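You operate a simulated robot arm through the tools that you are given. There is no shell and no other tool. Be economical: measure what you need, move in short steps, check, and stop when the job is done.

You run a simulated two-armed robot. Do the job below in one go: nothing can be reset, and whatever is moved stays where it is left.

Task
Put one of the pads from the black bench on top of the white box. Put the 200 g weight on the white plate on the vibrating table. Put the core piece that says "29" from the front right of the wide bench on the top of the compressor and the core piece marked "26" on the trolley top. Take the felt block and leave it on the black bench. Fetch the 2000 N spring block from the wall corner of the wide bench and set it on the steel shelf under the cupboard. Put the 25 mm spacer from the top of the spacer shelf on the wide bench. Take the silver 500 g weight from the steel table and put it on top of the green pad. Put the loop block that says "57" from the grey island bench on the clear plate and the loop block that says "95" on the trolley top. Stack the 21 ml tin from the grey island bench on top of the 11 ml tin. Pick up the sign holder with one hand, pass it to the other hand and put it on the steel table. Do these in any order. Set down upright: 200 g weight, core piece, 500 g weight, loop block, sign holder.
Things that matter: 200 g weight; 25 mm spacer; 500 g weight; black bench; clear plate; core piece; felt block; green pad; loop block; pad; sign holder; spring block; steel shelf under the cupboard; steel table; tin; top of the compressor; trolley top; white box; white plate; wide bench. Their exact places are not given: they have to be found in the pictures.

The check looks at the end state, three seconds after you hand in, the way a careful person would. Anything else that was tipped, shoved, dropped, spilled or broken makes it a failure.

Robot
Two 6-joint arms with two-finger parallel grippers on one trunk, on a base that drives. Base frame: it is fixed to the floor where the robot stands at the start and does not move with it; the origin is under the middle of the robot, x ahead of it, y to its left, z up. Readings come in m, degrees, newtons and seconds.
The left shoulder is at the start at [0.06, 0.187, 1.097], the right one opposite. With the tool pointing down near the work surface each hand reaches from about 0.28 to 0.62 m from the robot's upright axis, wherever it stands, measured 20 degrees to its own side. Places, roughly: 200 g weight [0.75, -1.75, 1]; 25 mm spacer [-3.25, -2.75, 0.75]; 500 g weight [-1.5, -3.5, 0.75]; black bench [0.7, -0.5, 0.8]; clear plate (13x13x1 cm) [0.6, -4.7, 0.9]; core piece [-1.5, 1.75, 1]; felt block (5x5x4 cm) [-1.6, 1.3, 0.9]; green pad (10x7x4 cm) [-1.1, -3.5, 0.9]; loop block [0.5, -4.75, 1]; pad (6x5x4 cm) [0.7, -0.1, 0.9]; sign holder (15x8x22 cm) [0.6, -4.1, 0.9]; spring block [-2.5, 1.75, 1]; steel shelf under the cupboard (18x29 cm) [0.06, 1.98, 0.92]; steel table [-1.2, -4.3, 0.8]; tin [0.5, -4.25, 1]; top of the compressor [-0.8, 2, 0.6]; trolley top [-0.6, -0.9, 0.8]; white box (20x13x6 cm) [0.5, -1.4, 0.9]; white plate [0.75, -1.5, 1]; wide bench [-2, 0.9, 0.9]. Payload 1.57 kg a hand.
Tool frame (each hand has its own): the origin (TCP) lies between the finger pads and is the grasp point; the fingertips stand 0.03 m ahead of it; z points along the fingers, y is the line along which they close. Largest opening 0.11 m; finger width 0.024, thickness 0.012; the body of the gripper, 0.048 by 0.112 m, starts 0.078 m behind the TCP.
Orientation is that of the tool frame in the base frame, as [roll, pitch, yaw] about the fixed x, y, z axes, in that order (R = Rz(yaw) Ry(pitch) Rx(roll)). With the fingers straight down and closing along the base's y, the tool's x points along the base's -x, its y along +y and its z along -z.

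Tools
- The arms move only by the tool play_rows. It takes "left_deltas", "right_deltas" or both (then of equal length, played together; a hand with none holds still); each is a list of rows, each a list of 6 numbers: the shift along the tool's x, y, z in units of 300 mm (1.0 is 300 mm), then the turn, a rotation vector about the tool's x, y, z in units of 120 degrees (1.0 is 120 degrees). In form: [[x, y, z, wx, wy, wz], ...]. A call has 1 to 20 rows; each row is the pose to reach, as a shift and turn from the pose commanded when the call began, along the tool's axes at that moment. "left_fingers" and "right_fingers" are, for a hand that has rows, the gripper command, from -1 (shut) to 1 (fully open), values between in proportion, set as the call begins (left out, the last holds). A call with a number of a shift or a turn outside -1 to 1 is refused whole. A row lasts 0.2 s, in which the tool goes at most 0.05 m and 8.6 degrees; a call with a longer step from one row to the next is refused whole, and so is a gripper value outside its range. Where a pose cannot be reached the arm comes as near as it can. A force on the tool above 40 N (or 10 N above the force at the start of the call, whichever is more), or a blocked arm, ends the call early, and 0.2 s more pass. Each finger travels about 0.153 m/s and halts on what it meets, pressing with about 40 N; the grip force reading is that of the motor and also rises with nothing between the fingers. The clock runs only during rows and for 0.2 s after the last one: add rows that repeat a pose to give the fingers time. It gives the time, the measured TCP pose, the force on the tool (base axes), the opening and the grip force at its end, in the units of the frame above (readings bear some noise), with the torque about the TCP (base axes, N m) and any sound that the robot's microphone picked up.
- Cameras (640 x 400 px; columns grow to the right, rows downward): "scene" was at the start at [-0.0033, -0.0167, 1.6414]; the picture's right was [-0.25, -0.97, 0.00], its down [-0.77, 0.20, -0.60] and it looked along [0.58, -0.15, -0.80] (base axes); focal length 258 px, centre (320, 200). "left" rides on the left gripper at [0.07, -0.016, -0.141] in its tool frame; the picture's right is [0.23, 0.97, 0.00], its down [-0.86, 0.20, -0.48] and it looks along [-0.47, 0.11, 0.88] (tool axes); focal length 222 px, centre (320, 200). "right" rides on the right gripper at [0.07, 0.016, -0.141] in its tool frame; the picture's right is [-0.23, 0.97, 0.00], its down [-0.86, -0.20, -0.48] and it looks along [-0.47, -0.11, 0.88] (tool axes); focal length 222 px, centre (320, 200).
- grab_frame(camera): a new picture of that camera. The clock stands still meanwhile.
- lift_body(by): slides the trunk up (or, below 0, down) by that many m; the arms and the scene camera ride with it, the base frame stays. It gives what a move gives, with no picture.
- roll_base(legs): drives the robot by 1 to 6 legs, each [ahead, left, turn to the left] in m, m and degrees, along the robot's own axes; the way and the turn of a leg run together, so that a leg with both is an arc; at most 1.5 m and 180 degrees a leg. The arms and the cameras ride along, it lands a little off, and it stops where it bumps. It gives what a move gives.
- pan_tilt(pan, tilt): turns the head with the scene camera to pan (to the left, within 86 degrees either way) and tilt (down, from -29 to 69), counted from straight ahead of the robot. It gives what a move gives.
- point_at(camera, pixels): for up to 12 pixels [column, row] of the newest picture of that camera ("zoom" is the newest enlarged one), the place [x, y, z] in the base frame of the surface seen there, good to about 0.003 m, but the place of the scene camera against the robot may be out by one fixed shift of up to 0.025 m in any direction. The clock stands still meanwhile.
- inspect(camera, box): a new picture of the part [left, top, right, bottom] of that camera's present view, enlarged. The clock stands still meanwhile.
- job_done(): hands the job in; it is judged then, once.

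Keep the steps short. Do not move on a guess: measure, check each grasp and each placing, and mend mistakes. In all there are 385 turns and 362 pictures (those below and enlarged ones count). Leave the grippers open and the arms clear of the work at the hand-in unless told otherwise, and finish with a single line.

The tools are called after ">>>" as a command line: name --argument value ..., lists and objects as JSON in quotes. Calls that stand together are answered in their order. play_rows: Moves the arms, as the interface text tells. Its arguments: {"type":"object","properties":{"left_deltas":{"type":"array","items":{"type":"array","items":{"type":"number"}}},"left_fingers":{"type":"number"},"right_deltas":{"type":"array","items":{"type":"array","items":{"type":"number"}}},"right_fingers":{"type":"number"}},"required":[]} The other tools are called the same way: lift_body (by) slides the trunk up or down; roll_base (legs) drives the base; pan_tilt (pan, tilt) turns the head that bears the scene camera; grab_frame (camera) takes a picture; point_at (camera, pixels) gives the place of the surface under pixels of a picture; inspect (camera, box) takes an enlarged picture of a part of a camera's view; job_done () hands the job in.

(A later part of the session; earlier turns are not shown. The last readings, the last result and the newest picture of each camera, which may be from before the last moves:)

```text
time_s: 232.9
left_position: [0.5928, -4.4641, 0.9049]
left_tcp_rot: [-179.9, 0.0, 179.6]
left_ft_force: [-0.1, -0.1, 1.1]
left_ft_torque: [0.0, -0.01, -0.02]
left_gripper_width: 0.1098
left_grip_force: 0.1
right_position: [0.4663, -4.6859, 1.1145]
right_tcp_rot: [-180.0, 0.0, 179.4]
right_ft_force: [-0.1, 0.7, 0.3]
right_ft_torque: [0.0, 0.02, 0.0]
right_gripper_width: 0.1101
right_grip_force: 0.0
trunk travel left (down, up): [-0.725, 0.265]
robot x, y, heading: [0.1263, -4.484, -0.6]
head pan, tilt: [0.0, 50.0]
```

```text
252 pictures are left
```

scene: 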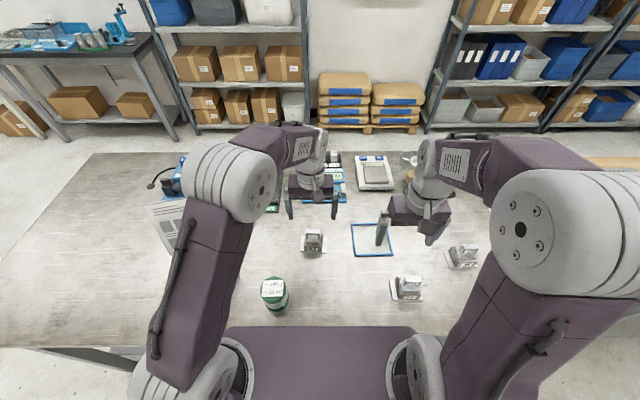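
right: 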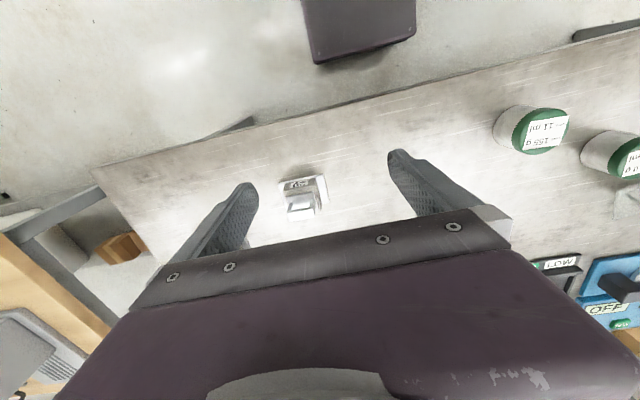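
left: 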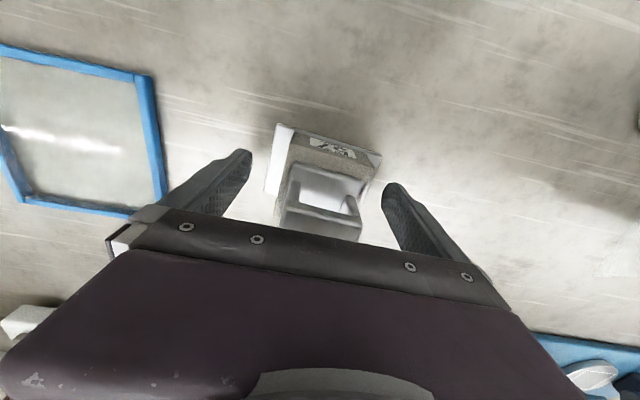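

>>> play_rows --left_deltas '[[0, 0, 0, 0, 0, 0], [0, 0, 0, 0, 0, 0], [0, 0, 0, 0, 0, 0]]' --left_fingers -1

>>> play_rows --left_deltas '[[0, 0, -0.08, 0, 0, 0], [0, 0, -0.16, 0, 0, 0], [0, 0, -0.24, 0, 0, 0], [0, 0, -0.24, 0, 0, 0]]'

>>> grab_frame --camera "left"

```text
time_s: 233.7
left_position: [0.5919, -4.4644, 0.9039]
left_tcp_rot: [180.0, 0.0, 179.6]
left_ft_force: [-0.4, 0.8, 0.6]
left_ft_torque: [0.04, 0.01, -0.15]
left_gripper_width: 0.0602
left_grip_force: 39.9
right_position: [0.4659, -4.6866, 1.1129]
right_tcp_rot: [-180.0, 0.0, 179.6]
right_ft_force: [0.0, -0.1, 0.0]
right_ft_torque: [-0.01, 0.01, -0.04]
right_gripper_width: 0.1099
right_grip_force: 0.0
trunk travel left (down, up): [-0.725, 0.265]
robot x, y, heading: [0.1254, -4.4819, -0.6]
head pan, tilt: [0.0, 50.0]
```

```text
time_s: 234.7
left_position: [0.5921, -4.4651, 0.9768]
left_tcp_rot: [-180.0, -0.2, 179.5]
left_ft_force: [-0.3, 0.1, -7.2]
left_ft_torque: [0.01, 0.0, 0.01]
left_gripper_width: 0.0595
left_grip_force: 40.0
right_position: [0.4659, -4.6861, 1.1144]
right_tcp_rot: [-179.9, 0.0, 179.6]
right_ft_force: [0.1, 0.3, -0.6]
right_ft_torque: [0.01, 0.02, 0.02]
right_gripper_width: 0.1101
right_grip_force: 0.1
trunk travel left (down, up): [-0.725, 0.265]
robot x, y, heading: [0.1253, -4.4852, -0.4]
head pan, tilt: [0.0, 50.0]
```

```text
251 pictures are left
```

left: 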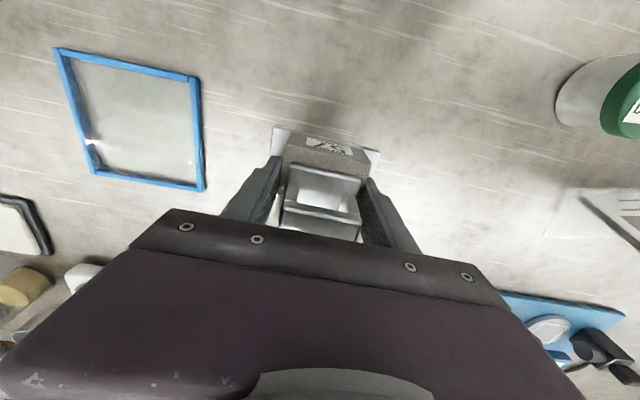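

>>> point_at --camera "left" --pixels '[[60, 52], [196, 80], [201, 186], [94, 172], [130, 110], [90, 143]]'

```text
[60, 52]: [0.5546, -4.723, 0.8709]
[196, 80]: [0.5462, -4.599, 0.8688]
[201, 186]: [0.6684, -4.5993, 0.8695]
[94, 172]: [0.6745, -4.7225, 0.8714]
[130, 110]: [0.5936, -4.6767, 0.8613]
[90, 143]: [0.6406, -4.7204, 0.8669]
```

Plate centre (0.611,-4.661). Need the base 0.2 m further right; check the bench leg there.

>>> pan_tilt --pan -40 --tilt 60

>>> grab_frame --camera "scene"

>>> grab_frame --camera "right"

```text
time_s: 235.7
left_position: [0.5911, -4.4649, 0.9765]
left_tcp_rot: [-179.9, -0.1, 179.6]
left_ft_force: [-0.5, 0.3, -6.9]
left_ft_torque: [0.0, -0.01, 0.02]
left_gripper_width: 0.0596
left_grip_force: 40.0
right_position: [0.4657, -4.6851, 1.1134]
right_tcp_rot: [-180.0, 0.0, 179.6]
right_ft_force: [0.4, -1.0, 0.3]
right_ft_torque: [0.01, 0.01, -0.01]
right_gripper_width: 0.1102
right_grip_force: 0.1
trunk travel left (down, up): [-0.725, 0.265]
robot x, y, heading: [0.1218, -4.4789, -0.1]
head pan, tilt: [-40.0, 60.0]
```

```text
250 pictures are left
```

scene: 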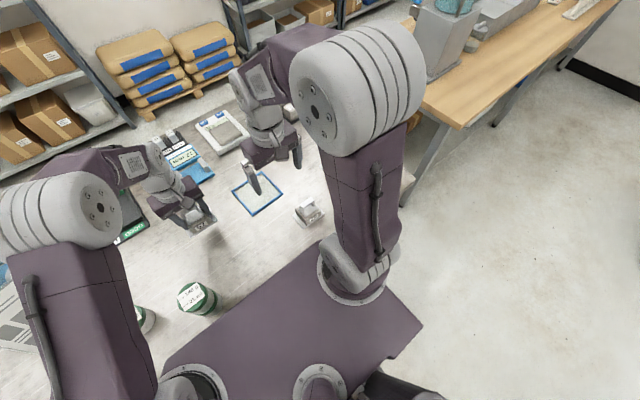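

```text
249 pictures are left
```

right: 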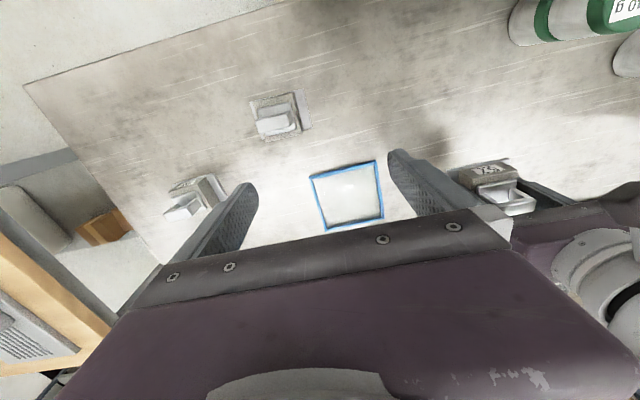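

>>> point_at --camera "right" --pixels '[[30, 88], [155, 255], [60, 145], [95, 240], [40, 165], [90, 315], [200, 15], [20, 75], [60, 200]]'

>>> point_at --camera "scene" --pixels '[[408, 185], [425, 160], [440, 110], [410, 200]]'

```text
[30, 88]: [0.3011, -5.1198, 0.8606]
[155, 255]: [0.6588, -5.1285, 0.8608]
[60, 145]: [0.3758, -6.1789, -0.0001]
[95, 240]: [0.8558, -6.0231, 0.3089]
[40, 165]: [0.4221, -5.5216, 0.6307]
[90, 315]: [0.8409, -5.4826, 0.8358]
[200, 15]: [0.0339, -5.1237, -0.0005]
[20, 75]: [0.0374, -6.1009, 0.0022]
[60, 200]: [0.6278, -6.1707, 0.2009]
```

```text
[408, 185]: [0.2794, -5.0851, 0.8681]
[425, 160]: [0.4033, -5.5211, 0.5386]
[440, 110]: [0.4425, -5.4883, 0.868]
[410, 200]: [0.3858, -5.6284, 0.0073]
```

Bench ends at y=-5.12, leg there; base will stay clear. Drive right 0.2 m.

>>> roll_base --legs '[[0, -0.2, 0.3]]'

>>> grab_frame --camera "left"

```text
time_s: 237.3
left_position: [0.5903, -4.6584, 0.9769]
left_tcp_rot: [180.0, -0.1, 179.7]
left_ft_force: [-0.2, 0.7, -6.8]
left_ft_torque: [-0.02, -0.01, 0.01]
left_gripper_width: 0.0596
left_grip_force: 40.3
right_position: [0.4661, -4.8797, 1.114]
right_tcp_rot: [-180.0, 0.0, 179.8]
right_ft_force: [0.3, 0.5, -0.8]
right_ft_torque: [0.02, -0.01, -0.05]
right_gripper_width: 0.1098
right_grip_force: 0.0
trunk travel left (down, up): [-0.725, 0.265]
robot x, y, heading: [0.1241, -4.6797, -0.1]
head pan, tilt: [-40.0, 60.0]
```

```text
248 pictures are left
```

left: 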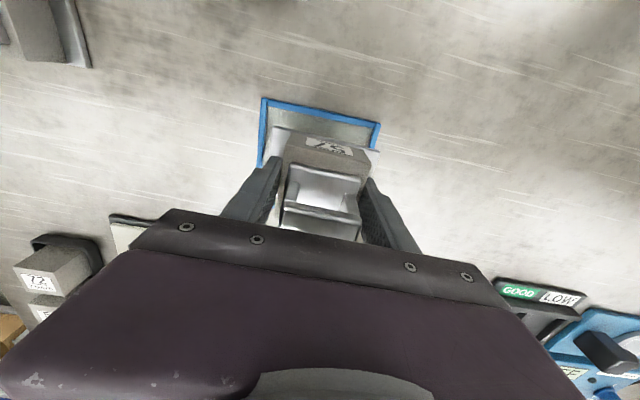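

>>> play_rows --left_deltas '[[-0.069, -0.009, 0, 0, 0, 0], [-0.069, -0.009, 0.1, 0, 0, 0], [-0.069, -0.009, 0.185, 0, 0, 0], [-0.069, -0.009, 0.197, 0, 0, 0], [-0.069, -0.009, 0.197, 0, 0, 0]]'

>>> grab_frame --camera "left"

```text
time_s: 238.5
left_position: [0.6081, -4.6628, 0.9166]
left_tcp_rot: [180.0, 0.0, 179.8]
left_ft_force: [0.4, 0.6, -6.9]
left_ft_torque: [0.0, 0.05, 0.03]
left_gripper_width: 0.0594
left_grip_force: 39.8
right_position: [0.4662, -4.8803, 1.1118]
right_tcp_rot: [179.9, -0.1, 179.9]
right_ft_force: [-0.6, -0.7, 0.8]
right_ft_torque: [0.0, -0.01, -0.02]
right_gripper_width: 0.1102
right_grip_force: 0.0
trunk travel left (down, up): [-0.725, 0.265]
robot x, y, heading: [0.1243, -4.6796, 0.0]
head pan, tilt: [-40.0, 60.0]
```

```text
247 pictures are left
```

left: 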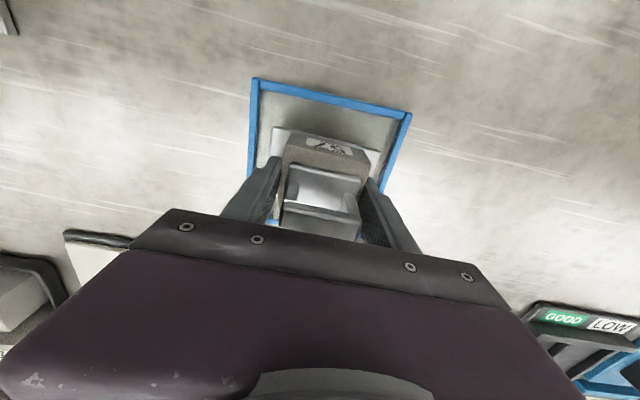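

>>> play_rows --left_deltas '[[0, 0, 0.008, 0, 0, 0], [0, 0, 0.014, 0, 0, 0], [0, 0, 0.014, 0, 0, 0]]'

```text
time_s: 239.3
left_position: [0.61, -4.6625, 0.914]
left_tcp_rot: [180.0, 0.2, 179.8]
left_ft_force: [3.0, 0.9, 13.0]
left_ft_torque: [0.36, 0.4, -0.08]
left_gripper_width: 0.06
left_grip_force: 39.8
right_position: [0.4644, -4.8798, 1.1142]
right_tcp_rot: [180.0, 0.0, 179.8]
right_ft_force: [-0.3, -0.2, -0.5]
right_ft_torque: [-0.01, -0.01, -0.03]
right_gripper_width: 0.1102
right_grip_force: 0.1
trunk travel left (down, up): [-0.725, 0.265]
robot x, y, heading: [0.124, -4.6784, -0.5]
head pan, tilt: [-40.0, 60.0]
```

Contact at the plate's top level. Release and rise.

>>> play_rows --left_deltas '[[0, 0, -0.005, 0, 0, 0], [0, 0, -0.005, 0, 0, 0], [0, 0, -0.1, 0, 0, 0], [0, 0, -0.25, 0, 0, 0], [0, 0, -0.4, 0, 0, 0], [0, 0, -0.55, 0, 0, 0], [0, 0, -0.7, 0, 0, 0], [0, 0, -0.7, 0, 0, 0]]' --left_fingers 0.4

>>> grab_frame --camera "left"

```text
time_s: 241.1
left_position: [0.6104, -4.6602, 1.1253]
left_tcp_rot: [-179.9, -0.1, 179.9]
left_ft_force: [0.8, -0.4, 0.4]
left_ft_torque: [0.03, 0.03, 0.02]
left_gripper_width: 0.0768
left_grip_force: 0.1
right_position: [0.4647, -4.881, 1.1138]
right_tcp_rot: [180.0, 0.0, 179.8]
right_ft_force: [-0.1, 0.1, 0.2]
right_ft_torque: [0.0, -0.02, 0.04]
right_gripper_width: 0.1098
right_grip_force: 0.2
trunk travel left (down, up): [-0.725, 0.265]
robot x, y, heading: [0.1259, -4.6777, -0.1]
head pan, tilt: [-40.0, 60.0]
```

```text
246 pictures are left
```

left: 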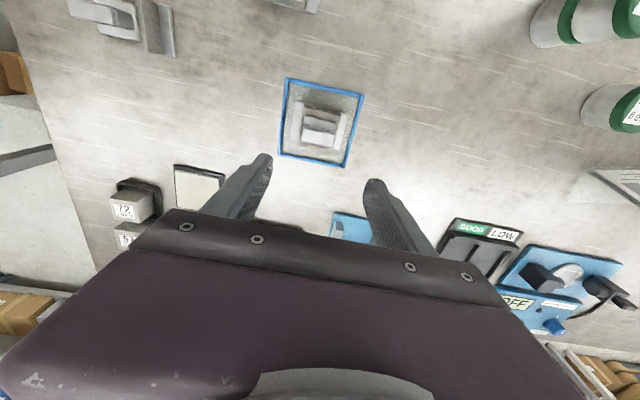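

57 sits on the plate. Retract hands, raise the trunk 0.1 and drive to face the sign holder.

>>> play_rows --left_deltas '[[0.12, 0.03, 0, 0, 0, 0], [0.25, 0.06, 0, 0, 0, 0], [0.4, 0.12, 0, 0, 0, 0], [0.55, 0.18, 0, 0, 0, 0], [0.7, 0.24, 0, 0, 0, 0], [0.8, 0.3, 0, 0, 0, 0], [0.8, 0.4, 0, 0, 0, 0], [0.8, 0.5, 0, 0, 0, 0], [0.8, 0.5, 0, 0, 0, 0]]' --right_deltas '[[0.05, -0.03, 0, 0, 0, 0], [0.1, -0.06, 0, 0, 0, 0], [0.2, -0.1, 0, 0, 0, 0], [0.3, -0.1, 0, 0, 0, 0], [0.3, -0.1, 0, 0, 0, 0], [0.3, -0.1, 0, 0, 0, 0], [0.3, -0.1, 0, 0, 0, 0], [0.3, -0.1, 0, 0, 0, 0], [0.3, -0.1, 0, 0, 0, 0]]'

>>> lift_body --by 0.1

>>> roll_base --legs '[[0, 0.6, 0]]'

>>> pan_tilt --pan 0 --tilt 45

>>> grab_frame --camera "scene"

```text
time_s: 243.1
left_position: [0.3707, -4.5105, 1.1241]
left_tcp_rot: [-179.9, 0.0, 179.8]
left_ft_force: [-0.4, 0.3, 0.3]
left_ft_torque: [0.01, -0.01, -0.02]
left_gripper_width: 0.0773
left_grip_force: 0.0
right_position: [0.3758, -4.9109, 1.1132]
right_tcp_rot: [-180.0, -0.1, 179.8]
right_ft_force: [-0.3, 0.1, -0.5]
right_ft_torque: [-0.01, 0.0, 0.0]
right_gripper_width: 0.11
right_grip_force: 0.2
trunk travel left (down, up): [-0.725, 0.265]
robot x, y, heading: [0.1218, -4.6764, -0.1]
head pan, tilt: [-40.0, 60.0]
```

```text
time_s: 244.4
left_position: [0.3706, -4.5106, 1.224]
left_tcp_rot: [-179.9, 0.0, 179.8]
left_ft_force: [-0.4, -0.1, -0.3]
left_ft_torque: [-0.01, 0.0, 0.0]
left_gripper_width: 0.0771
left_grip_force: 0.1
right_position: [0.3749, -4.9097, 1.2133]
right_tcp_rot: [-179.9, 0.0, 179.8]
right_ft_force: [-0.7, -0.6, 0.1]
right_ft_torque: [-0.03, 0.0, 0.01]
right_gripper_width: 0.1101
right_grip_force: 0.0
trunk travel left (down, up): [-0.825, 0.165]
robot x, y, heading: [0.1248, -4.6775, -0.2]
head pan, tilt: [-40.0, 60.0]
```

```text
time_s: 247.8
left_position: [0.3722, -3.9147, 1.2238]
left_tcp_rot: [179.9, 0.0, 179.8]
left_ft_force: [0.3, -0.1, 0.1]
left_ft_torque: [0.0, 0.01, -0.01]
left_gripper_width: 0.0768
left_grip_force: 0.0
right_position: [0.3765, -4.3144, 1.213]
right_tcp_rot: [-180.0, 0.0, 179.8]
right_ft_force: [0.4, 0.6, -0.9]
right_ft_torque: [0.03, 0.01, 0.03]
right_gripper_width: 0.1099
right_grip_force: 0.0
trunk travel left (down, up): [-0.825, 0.165]
robot x, y, heading: [0.1268, -4.084, -0.6]
head pan, tilt: [-40.0, 60.0]
```

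```text
time_s: 248.9
left_position: [0.3725, -3.9131, 1.2245]
left_tcp_rot: [180.0, 0.0, 179.8]
left_ft_force: [-0.5, 0.9, -0.5]
left_ft_torque: [0.0, -0.01, -0.01]
left_gripper_width: 0.0767
left_grip_force: 0.0
right_position: [0.3764, -4.3147, 1.2128]
right_tcp_rot: [-180.0, 0.0, 179.8]
right_ft_force: [0.1, 0.1, -0.5]
right_ft_torque: [-0.01, 0.0, 0.03]
right_gripper_width: 0.1101
right_grip_force: 0.1
trunk travel left (down, up): [-0.825, 0.165]
robot x, y, heading: [0.1282, -4.0812, -0.2]
head pan, tilt: [0.0, 45.0]
```

```text
245 pictures are left
```

scene: 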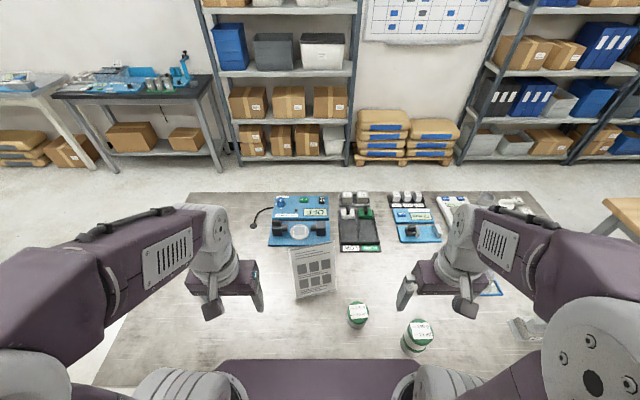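

>>> inspect --camera "scene" --box '[260, 220, 380, 320]'

>>> point_at --camera "zoom" --pixels '[[165, 140], [250, 130], [355, 118], [170, 160], [260, 155], [360, 140], [190, 260], [290, 260], [370, 300], [205, 370], [300, 360], [385, 355]]'

>>> grab_frame --camera "left"

>>> grab_frame --camera "right"

```text
4.00 times, centred on (320, 270) of scene
```

zoom: 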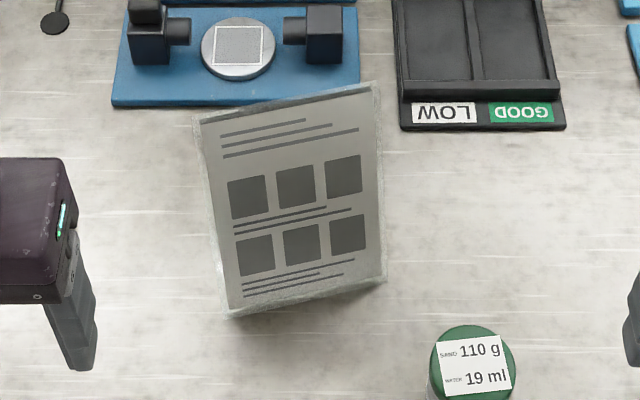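

```text
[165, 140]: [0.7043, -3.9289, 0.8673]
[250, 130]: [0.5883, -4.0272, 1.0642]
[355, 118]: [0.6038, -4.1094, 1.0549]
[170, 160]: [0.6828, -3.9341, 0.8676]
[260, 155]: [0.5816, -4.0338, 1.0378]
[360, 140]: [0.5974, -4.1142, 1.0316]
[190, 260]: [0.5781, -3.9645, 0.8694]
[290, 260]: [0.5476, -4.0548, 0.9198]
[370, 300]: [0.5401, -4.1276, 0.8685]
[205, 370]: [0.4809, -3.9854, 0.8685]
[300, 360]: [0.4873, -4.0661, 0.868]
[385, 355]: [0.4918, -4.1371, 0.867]
```

```text
243 pictures are left
```

left: 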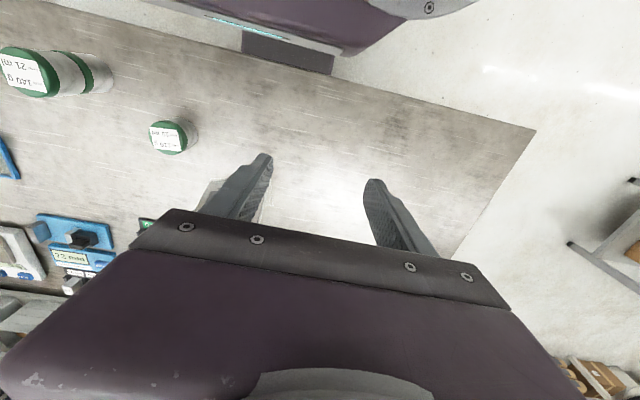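

```text
242 pictures are left
```

right: 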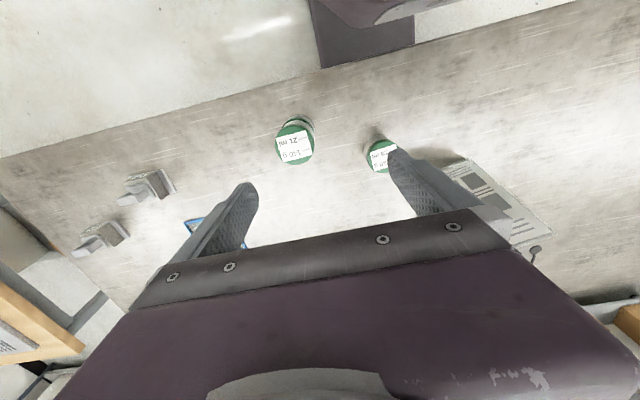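

The sign is a plate leaning back ~17.5° and yawed ~12°. I rotate the left hand so the fingers straddle it (closing along its normal), first in place.

>>> play_rows --left_deltas '[[0, 0, 0, 0.0122, 0.0099, 0.0642], [0, 0, 0, 0.0245, 0.0197, 0.1284], [0, 0, 0, 0.0367, 0.0296, 0.1926], [0, 0, 0, 0.0489, 0.0394, 0.2568], [0, 0, 0, 0.0612, 0.0493, 0.321], [0, 0, 0, 0.0734, 0.0591, 0.3852], [0, 0, 0, 0.0856, 0.069, 0.4494], [0, 0, 0, 0.0978, 0.0788, 0.5136], [0, 0, 0, 0.1101, 0.0887, 0.5778], [0, 0, 0, 0.1223, 0.0985, 0.642], [0, 0, 0, 0.1223, 0.0985, 0.642]]' --left_fingers 0.5

>>> grab_frame --camera "left"

>>> grab_frame --camera "scene"

```text
time_s: 251.3
left_position: [0.373, -3.914, 1.2241]
left_tcp_rot: [-162.5, 0.0, 102.0]
left_ft_force: [-0.4, -0.2, 0.0]
left_ft_torque: [0.01, 0.0, -0.02]
left_gripper_width: 0.0826
left_grip_force: 0.1
right_position: [0.3765, -4.314, 1.2132]
right_tcp_rot: [-179.9, 0.0, 179.8]
right_ft_force: [0.4, 0.3, 0.5]
right_ft_torque: [-0.01, -0.05, 0.0]
right_gripper_width: 0.1102
right_grip_force: 0.0
trunk travel left (down, up): [-0.825, 0.165]
robot x, y, heading: [0.1272, -4.0816, -0.3]
head pan, tilt: [0.0, 45.0]
```

```text
241 pictures are left
```

left: 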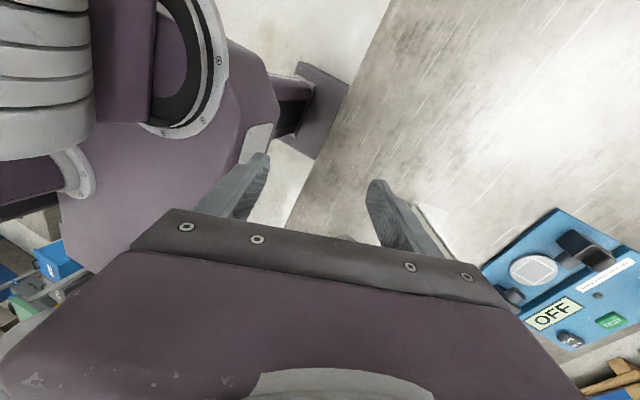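

```text
240 pictures are left
```

scene: 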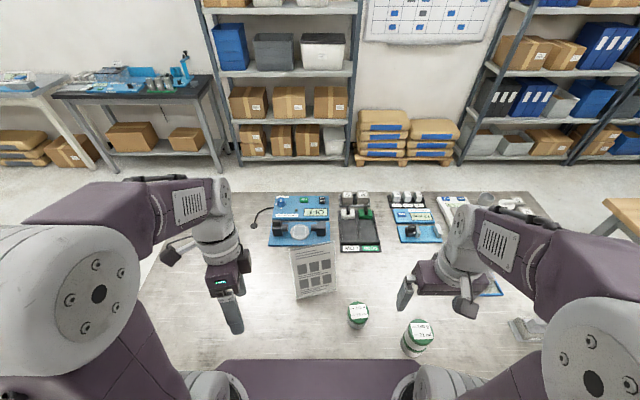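

>>> roll_base --legs '[[0.03, 0, 0]]'

>>> play_rows --left_deltas '[[-0.078, 0.117, 0.01, 0, 0, 0], [-0.155, 0.234, 0.02, 0, 0, 0], [-0.233, 0.351, 0.03, 0, 0, 0], [-0.311, 0.467, 0.04, 0, 0, 0], [-0.388, 0.584, 0.05, 0, 0, 0], [-0.466, 0.701, 0.059, 0, 0, 0], [-0.466, 0.701, 0.059, 0, 0, 0]]'

>>> grab_frame --camera "left"

>>> inspect --camera "scene" --box '[230, 200, 390, 320]'

```text
time_s: 252.1
left_position: [0.3958, -3.9142, 1.2248]
left_tcp_rot: [-162.8, 0.1, 102.1]
left_ft_force: [-0.6, 0.7, 0.0]
left_ft_torque: [0.02, -0.07, 0.02]
left_gripper_width: 0.0824
left_grip_force: 0.0
right_position: [0.3993, -4.3135, 1.215]
right_tcp_rot: [-180.0, 0.4, 179.7]
right_ft_force: [-1.4, 0.0, -0.3]
right_ft_torque: [0.01, -0.05, 0.02]
right_gripper_width: 0.1102
right_grip_force: 0.0
trunk travel left (down, up): [-0.825, 0.165]
robot x, y, heading: [0.1539, -4.0795, -0.3]
head pan, tilt: [0.0, 45.0]
```

```text
time_s: 253.7
left_position: [0.6229, -4.0105, 1.1446]
left_tcp_rot: [-162.5, 0.0, 102.1]
left_ft_force: [0.0, 0.0, -0.5]
left_ft_torque: [-0.01, -0.01, -0.03]
left_gripper_width: 0.0826
left_grip_force: 0.1
right_position: [0.4063, -4.3146, 1.2135]
right_tcp_rot: [-179.9, 0.0, 179.9]
right_ft_force: [-0.2, 0.1, -0.9]
right_ft_torque: [-0.01, 0.02, 0.01]
right_gripper_width: 0.1104
right_grip_force: 0.0
trunk travel left (down, up): [-0.825, 0.165]
robot x, y, heading: [0.1553, -4.0844, -0.0]
head pan, tilt: [0.0, 45.0]
```

```text
239 pictures are left
```

left: 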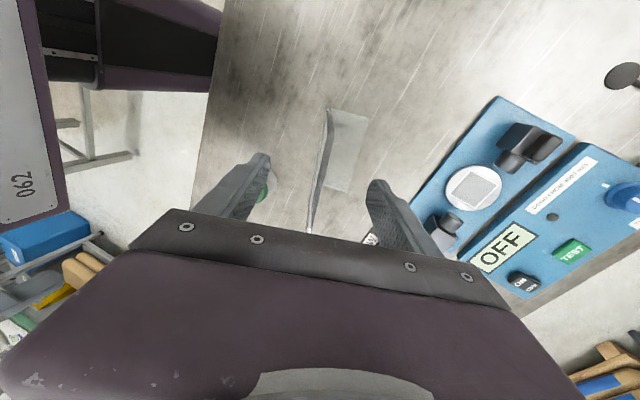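

```text
3.33 times, centred on (310, 260) of scene
```

zoom: 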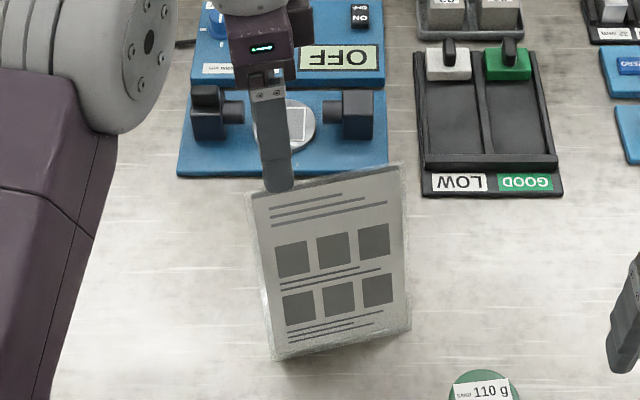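

The plate lies edge-on midway between the fingers. Advance 0.086 m along the fingers and close.

>>> play_rows --left_deltas '[[0, 0, 0.1, 0, 0, 0], [0, 0, 0.2, 0, 0, 0], [0, 0, 0.287, 0, 0, 0], [0, 0, 0.287, 0, 0, 0]]'

>>> grab_frame --camera "left"

>>> play_rows --left_deltas '[[0, 0, 0, 0, 0, 0], [0, 0, 0, 0, 0, 0], [0, 0, 0, 0, 0, 0], [0, 0, 0, 0, 0, 0]]' --left_fingers -1

>>> grab_frame --camera "left"

```text
time_s: 254.7
left_position: [0.5972, -4.0173, 1.0614]
left_tcp_rot: [-162.5, 0.0, 102.1]
left_ft_force: [-0.3, 0.0, -0.4]
left_ft_torque: [0.01, 0.01, 0.03]
left_gripper_width: 0.0823
left_grip_force: 0.0
right_position: [0.407, -4.3143, 1.2128]
right_tcp_rot: [179.9, 0.1, 179.8]
right_ft_force: [0.3, 0.1, -0.2]
right_ft_torque: [0.02, -0.02, -0.02]
right_gripper_width: 0.1102
right_grip_force: 0.0
trunk travel left (down, up): [-0.825, 0.165]
robot x, y, heading: [0.1539, -4.0839, -0.3]
head pan, tilt: [0.0, 45.0]
```

```text
237 pictures are left
```

left: 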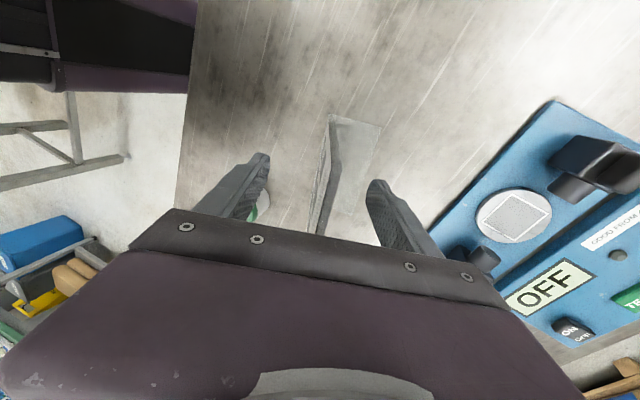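

```text
time_s: 255.7
left_position: [0.5973, -4.017, 1.0615]
left_tcp_rot: [-162.5, 0.0, 102.1]
left_ft_force: [0.9, 0.8, 0.7]
left_ft_torque: [0.07, 0.01, 0.0]
left_gripper_width: 0.0055
left_grip_force: 25.8
right_position: [0.4071, -4.3141, 1.2125]
right_tcp_rot: [180.0, 0.0, 179.7]
right_ft_force: [0.5, -0.2, 0.1]
right_ft_torque: [0.0, 0.03, -0.03]
right_gripper_width: 0.1097
right_grip_force: 0.1
trunk travel left (down, up): [-0.825, 0.165]
robot x, y, heading: [0.1524, -4.079, -0.1]
head pan, tilt: [0.0, 45.0]
```

```text
236 pictures are left
```

left: 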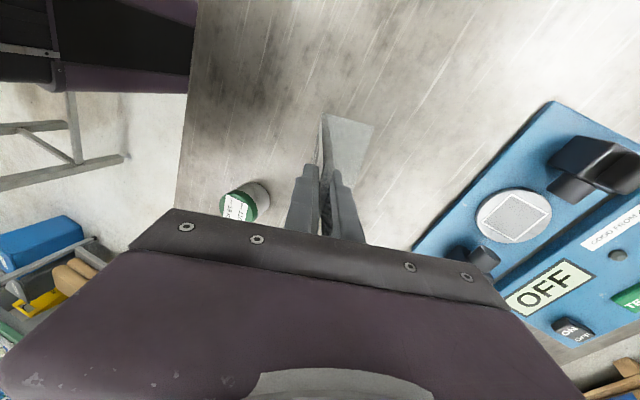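

>>> play_rows --left_deltas '[[0, 0, 0, 0, 0, 0], [0, -0.03, -0.095, 0, 0, 0], [0, -0.06, -0.19, 0, 0, 0], [0, -0.1, -0.318, 0, 0, 0], [0, -0.15, -0.477, 0, 0, 0], [0, -0.15, -0.477, 0, 0, 0]]'

>>> grab_frame --camera "scene"

>>> grab_frame --camera "left"

```text
time_s: 257.1
left_position: [0.5968, -4.0167, 1.2131]
left_tcp_rot: [-162.5, 0.0, 102.1]
left_ft_force: [0.2, -0.9, -1.5]
left_ft_torque: [0.02, -0.04, 0.01]
left_gripper_width: 0.0057
left_grip_force: 25.7
right_position: [0.4076, -4.3138, 1.2124]
right_tcp_rot: [-180.0, 0.0, 179.8]
right_ft_force: [-0.2, 0.7, -0.9]
right_ft_torque: [-0.01, 0.01, -0.02]
right_gripper_width: 0.1103
right_grip_force: 0.0
trunk travel left (down, up): [-0.825, 0.165]
robot x, y, heading: [0.1552, -4.0819, -0.5]
head pan, tilt: [0.0, 45.0]
```

```text
235 pictures are left
```

scene: 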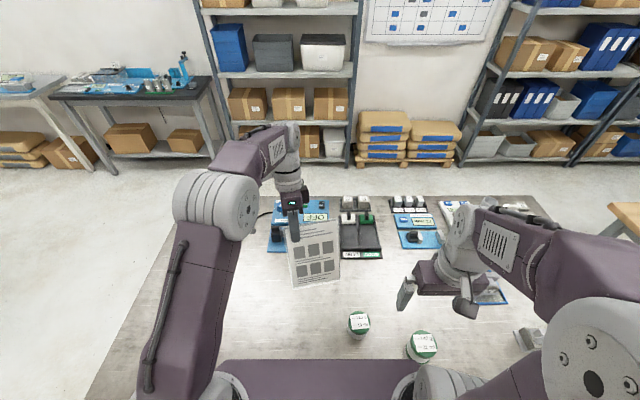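

```text
234 pictures are left
```

left: 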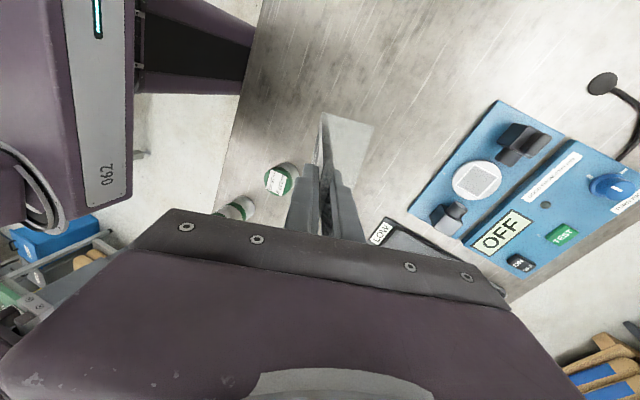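

Lifted cleanly. Now pull it back a bit with the left while rotating the right hand to match (closing along the plate normal).

>>> play_rows --left_deltas '[[0.014, -0.062, 0.02, 0, 0, 0], [0.028, -0.125, 0.039, 0, 0, 0], [0.041, -0.187, 0.059, 0, 0, 0], [0.055, -0.249, 0.078, 0, 0, 0], [0.055, -0.249, 0.078, 0, 0, 0], [0.055, -0.249, 0.078, 0, 0, 0], [0.055, -0.249, 0.078, 0, 0, 0], [0.055, -0.249, 0.078, 0, 0, 0], [0.055, -0.249, 0.078, 0, 0, 0], [0.055, -0.249, 0.078, 0, 0, 0], [0.055, -0.249, 0.078, 0, 0, 0], [0.055, -0.249, 0.078, 0, 0, 0], [0.055, -0.249, 0.078, 0, 0, 0], [0.055, -0.249, 0.078, 0, 0, 0]]' --right_deltas '[[0, 0, 0, -0.008, 0.01, -0.0651], [0, 0, 0, -0.016, 0.02, -0.1302], [0, 0, 0, -0.024, 0.03, -0.1952], [0, 0, 0, -0.032, 0.04, -0.2603], [0, 0, 0, -0.04, 0.05, -0.3254], [0, 0, 0, -0.048, 0.06, -0.3905], [0, 0, 0, -0.056, 0.07, -0.4555], [0, 0, 0, -0.064, 0.08, -0.5206], [0, 0, 0, -0.072, 0.09, -0.5857], [0, 0, 0, -0.08, 0.1, -0.6508], [0, 0, 0, -0.088, 0.11, -0.7158], [0, 0, 0, -0.096, 0.12, -0.7809], [0, 0, 0, -0.104, 0.13, -0.846], [0, 0, 0, -0.104, 0.13, -0.846]]' --right_fingers 0.5

>>> grab_frame --camera "scene"

>>> grab_frame --camera "right"

```text
time_s: 260.1
left_position: [0.517, -4.017, 1.2128]
left_tcp_rot: [-162.6, 0.1, 102.1]
left_ft_force: [0.3, 0.9, -1.4]
left_ft_torque: [0.06, -0.03, 0.01]
left_gripper_width: 0.0058
left_grip_force: 25.5
right_position: [0.407, -4.3145, 1.2131]
right_tcp_rot: [162.5, 0.0, -77.7]
right_ft_force: [0.0, 0.0, 0.1]
right_ft_torque: [-0.05, 0.0, 0.01]
right_gripper_width: 0.0827
right_grip_force: 0.1
trunk travel left (down, up): [-0.825, 0.165]
robot x, y, heading: [0.1523, -4.0801, -0.2]
head pan, tilt: [0.0, 45.0]
```

```text
233 pictures are left
```

scene: 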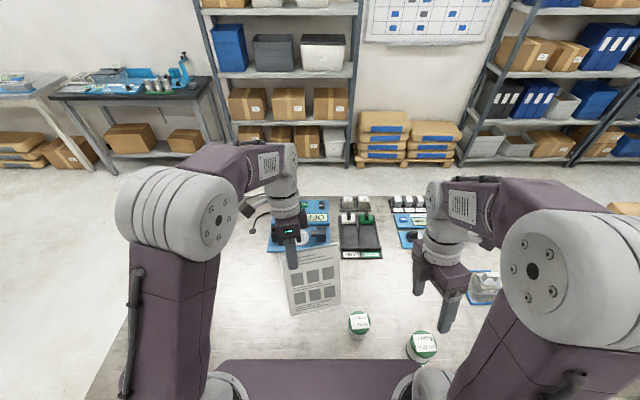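

```text
232 pictures are left
```

right: 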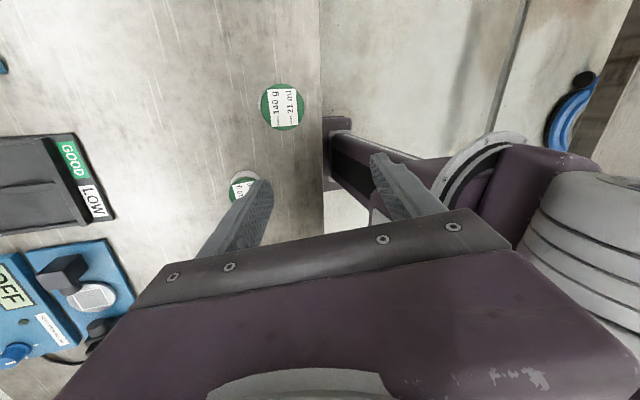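

>>> play_rows --right_deltas '[[0, 0.045, -0.143, 0, 0, 0], [0, 0.09, -0.286, 0, 0, 0], [-0.102, -0.015, -0.317, 0, 0, 0], [-0.204, -0.121, -0.348, 0, 0, 0], [-0.306, -0.226, -0.379, 0, 0, 0], [-0.408, -0.331, -0.41, 0, 0, 0], [-0.51, -0.437, -0.441, 0, 0, 0], [-0.612, -0.542, -0.472, 0, 0, 0], [-0.612, -0.542, -0.472, 0, 0, 0]]'

>>> grab_frame --camera "right"

>>> inspect --camera "scene" --box '[220, 130, 460, 330]'

```text
time_s: 262.1
left_position: [0.5176, -4.0164, 1.2123]
left_tcp_rot: [-162.6, 0.1, 102.1]
left_ft_force: [-0.3, -0.5, -0.5]
left_ft_torque: [0.05, -0.02, -0.03]
left_gripper_width: 0.0058
left_grip_force: 25.3
right_position: [0.5599, -4.0953, 1.2994]
right_tcp_rot: [162.5, -0.1, -77.8]
right_ft_force: [0.8, 0.3, 0.5]
right_ft_torque: [-0.01, -0.02, 0.0]
right_gripper_width: 0.0827
right_grip_force: 0.0
trunk travel left (down, up): [-0.825, 0.165]
robot x, y, heading: [0.1524, -4.0783, -0.0]
head pan, tilt: [0.0, 45.0]
```

```text
231 pictures are left
```

right: 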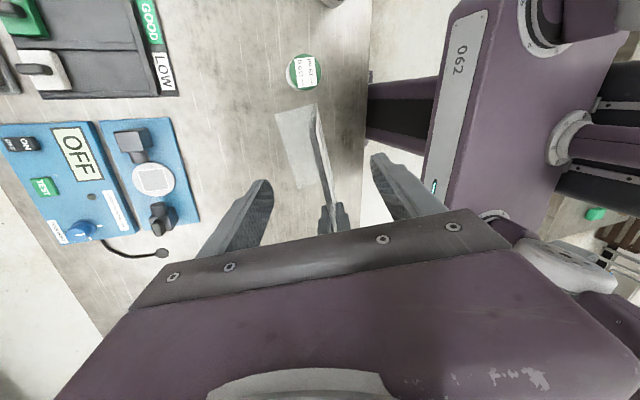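

```text
2.00 times, centred on (340, 230) of scene
```

zoom: 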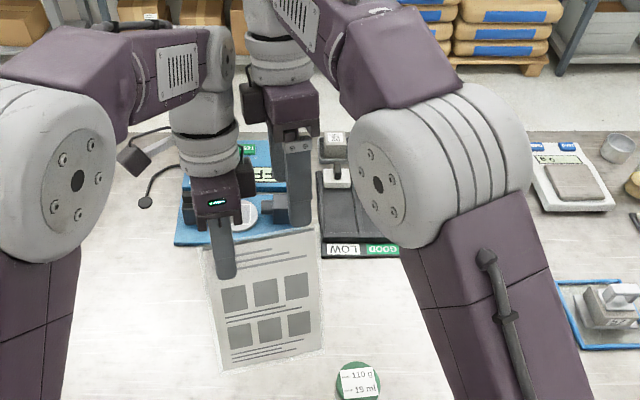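

>>> inspect --camera "scene" --box '[270, 130, 400, 260]'

>>> point_at --camera "scene" --pixels '[[344, 180], [343, 205], [366, 185], [330, 225], [367, 210], [322, 195], [355, 150], [325, 165]]'

```text
3.08 times, centred on (335, 195) of scene
```

zoom: 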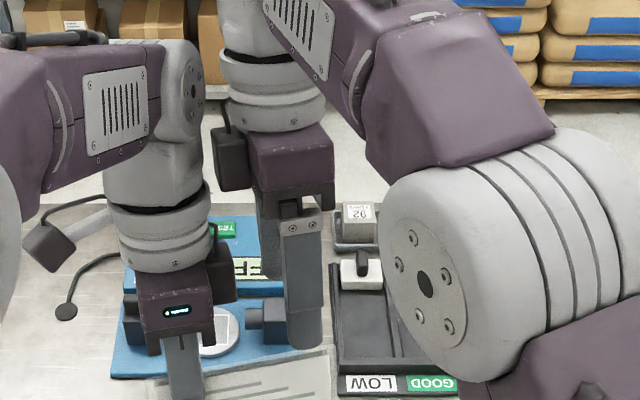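

```text
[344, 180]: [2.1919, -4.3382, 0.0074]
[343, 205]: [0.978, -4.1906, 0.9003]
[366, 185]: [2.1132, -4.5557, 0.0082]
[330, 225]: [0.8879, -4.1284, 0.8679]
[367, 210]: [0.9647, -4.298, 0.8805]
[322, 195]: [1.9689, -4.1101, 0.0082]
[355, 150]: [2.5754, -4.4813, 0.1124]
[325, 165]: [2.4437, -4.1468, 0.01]
```

Small side boxes on both grippers make the spacing tight, so I shift the right hand 15 mm outward along the plate, then advance along it.

>>> play_rows --right_deltas '[[0.05, 0, 0, 0, 0, 0], [0.05, 0, 0.07, 0, 0, 0], [0.05, 0, 0.14, 0, 0, 0], [0.05, 0, 0.2, 0, 0, 0], [0.05, 0, 0.2, 0, 0, 0]]'

>>> inspect --camera "scene" --box '[250, 150, 400, 300]'

>>> grab_frame --camera "right"

```text
time_s: 263.3
left_position: [0.518, -4.0156, 1.213]
left_tcp_rot: [-162.4, 0.0, 102.1]
left_ft_force: [0.0, 0.0, -1.3]
left_ft_torque: [0.09, -0.04, 0.01]
left_gripper_width: 0.0058
left_grip_force: 26.0
right_position: [0.5473, -4.1117, 1.2419]
right_tcp_rot: [162.6, 0.0, -77.8]
right_ft_force: [-1.5, 0.2, -0.7]
right_ft_torque: [-0.02, 0.02, 0.02]
right_gripper_width: 0.0825
right_grip_force: 0.0
trunk travel left (down, up): [-0.825, 0.165]
robot x, y, heading: [0.1539, -4.0799, -0.0]
head pan, tilt: [0.0, 45.0]
```

```text
2.67 times, centred on (325, 225) of scene
```

zoom: 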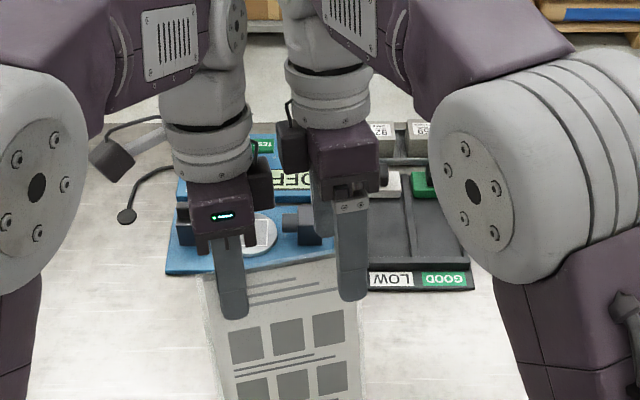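

```text
227 pictures are left
```

right: 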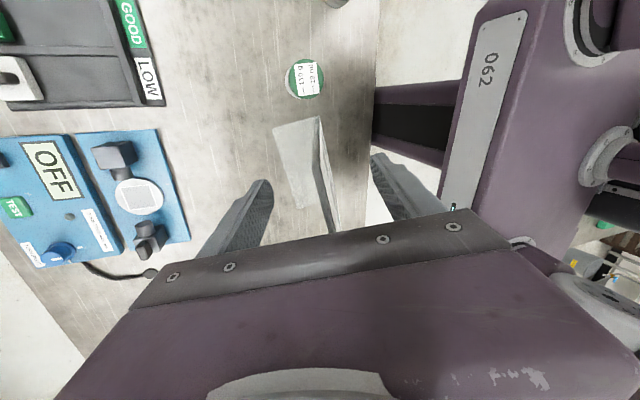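

>>> play_rows --right_deltas '[[0, 0, 0.02, 0, 0, 0], [0, 0, 0.04, 0, 0, 0], [0, 0, 0.04, 0, 0, 0]]'

>>> play_rows --right_deltas '[[0, 0, 0, 0, 0, 0], [0, 0, 0, 0, 0, 0], [0, 0, 0, 0, 0, 0], [0, 0, 0, 0, 0, 0]]' --right_fingers -1

>>> grab_frame --camera "right"

>>> inspect --camera "scene" --box '[250, 150, 400, 300]'

```text
time_s: 264.1
left_position: [0.5176, -4.0139, 1.2123]
left_tcp_rot: [-162.6, 0.0, 102.1]
left_ft_force: [0.3, 0.2, -1.4]
left_ft_torque: [0.08, -0.02, -0.04]
left_gripper_width: 0.0058
left_grip_force: 25.5
right_position: [0.5433, -4.1125, 1.2303]
right_tcp_rot: [162.6, 0.0, -77.8]
right_ft_force: [-0.5, 0.1, 0.0]
right_ft_torque: [-0.01, 0.0, 0.01]
right_gripper_width: 0.0826
right_grip_force: 0.0
trunk travel left (down, up): [-0.825, 0.165]
robot x, y, heading: [0.1527, -4.0828, -0.3]
head pan, tilt: [0.0, 45.0]
```

```text
time_s: 265.1
left_position: [0.5181, -4.0147, 1.2113]
left_tcp_rot: [-162.5, 0.0, 102.1]
left_ft_force: [-2.7, -0.8, 1.2]
left_ft_torque: [-0.05, -0.08, -0.09]
left_gripper_width: 0.0057
left_grip_force: 25.7
right_position: [0.5435, -4.1118, 1.2298]
right_tcp_rot: [162.7, -0.1, -77.8]
right_ft_force: [1.7, 0.3, -0.3]
right_ft_torque: [-0.06, -0.02, -0.12]
right_gripper_width: 0.0054
right_grip_force: 25.5
trunk travel left (down, up): [-0.825, 0.165]
robot x, y, heading: [0.1527, -4.0798, -0.1]
head pan, tilt: [0.0, 45.0]
```

```text
226 pictures are left
```

right: 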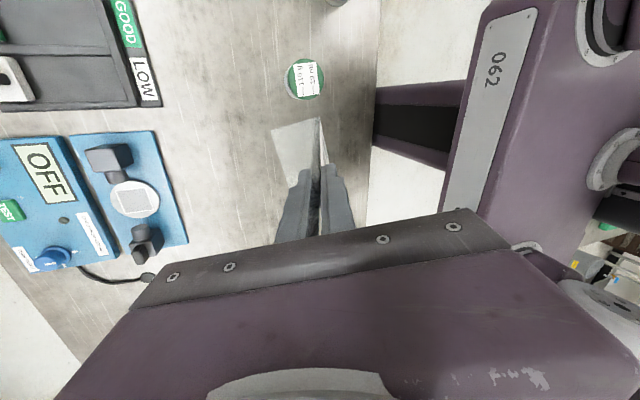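

```text
2.67 times, centred on (325, 225) of scene
```

zoom: 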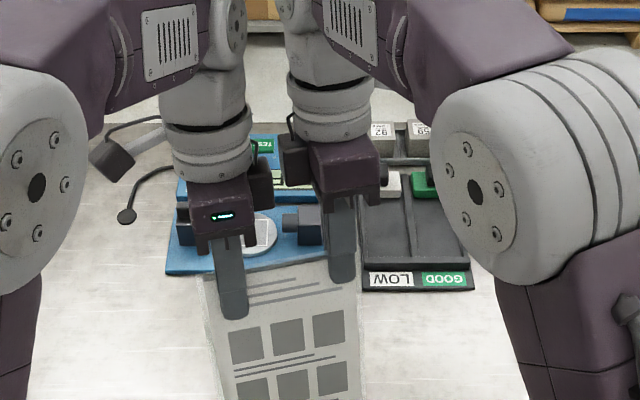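

Both hands grip it. Release the left and withdraw it upward along the plate, then to the left.

>>> play_rows --left_deltas '[[0, 0, 0, 0, 0, 0], [0, 0, 0, 0, 0, 0], [0, 0, 0, 0, 0, 0]]' --left_fingers 0.3

>>> play_rows --left_deltas '[[0.0, 0, -0.07, 0, 0, 0], [0.0, 0, -0.2, 0, 0, 0], [0.02, 0, -0.33, 0, 0, 0], [0.15, 0, -0.36, 0, 0, 0], [0.3, 0, -0.36, 0, 0, 0], [0.45, 0, -0.36, 0, 0, 0], [0.45, 0, -0.36, 0, 0, 0]]'

>>> grab_frame --camera "scene"

```text
time_s: 265.9
left_position: [0.5171, -4.0158, 1.2128]
left_tcp_rot: [-162.5, 0.1, 102.1]
left_ft_force: [-0.7, 0.3, 0.1]
left_ft_torque: [0.0, -0.02, -0.01]
left_gripper_width: 0.0714
left_grip_force: 0.1
right_position: [0.5438, -4.1128, 1.2302]
right_tcp_rot: [162.6, -0.1, -77.9]
right_ft_force: [-0.4, 0.2, 0.2]
right_ft_torque: [-0.07, -0.06, 0.01]
right_gripper_width: 0.0053
right_grip_force: 26.1
trunk travel left (down, up): [-0.825, 0.165]
robot x, y, heading: [0.153, -4.0826, 0.0]
head pan, tilt: [0.0, 45.0]
```

```text
time_s: 267.5
left_position: [0.521, -3.8743, 1.3173]
left_tcp_rot: [-162.5, -0.1, 102.1]
left_ft_force: [-0.1, 1.3, 0.5]
left_ft_torque: [0.0, -0.02, 0.02]
left_gripper_width: 0.0714
left_grip_force: 0.1
right_position: [0.5433, -4.112, 1.2298]
right_tcp_rot: [162.6, -0.1, -77.8]
right_ft_force: [-1.0, -0.1, -1.0]
right_ft_torque: [-0.03, -0.06, 0.01]
right_gripper_width: 0.0054
right_grip_force: 25.6
trunk travel left (down, up): [-0.825, 0.165]
robot x, y, heading: [0.1569, -4.0806, -0.1]
head pan, tilt: [0.0, 45.0]
```

```text
224 pictures are left
```

scene: 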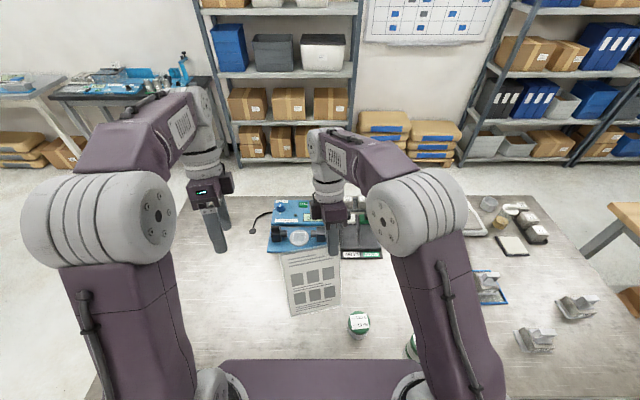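

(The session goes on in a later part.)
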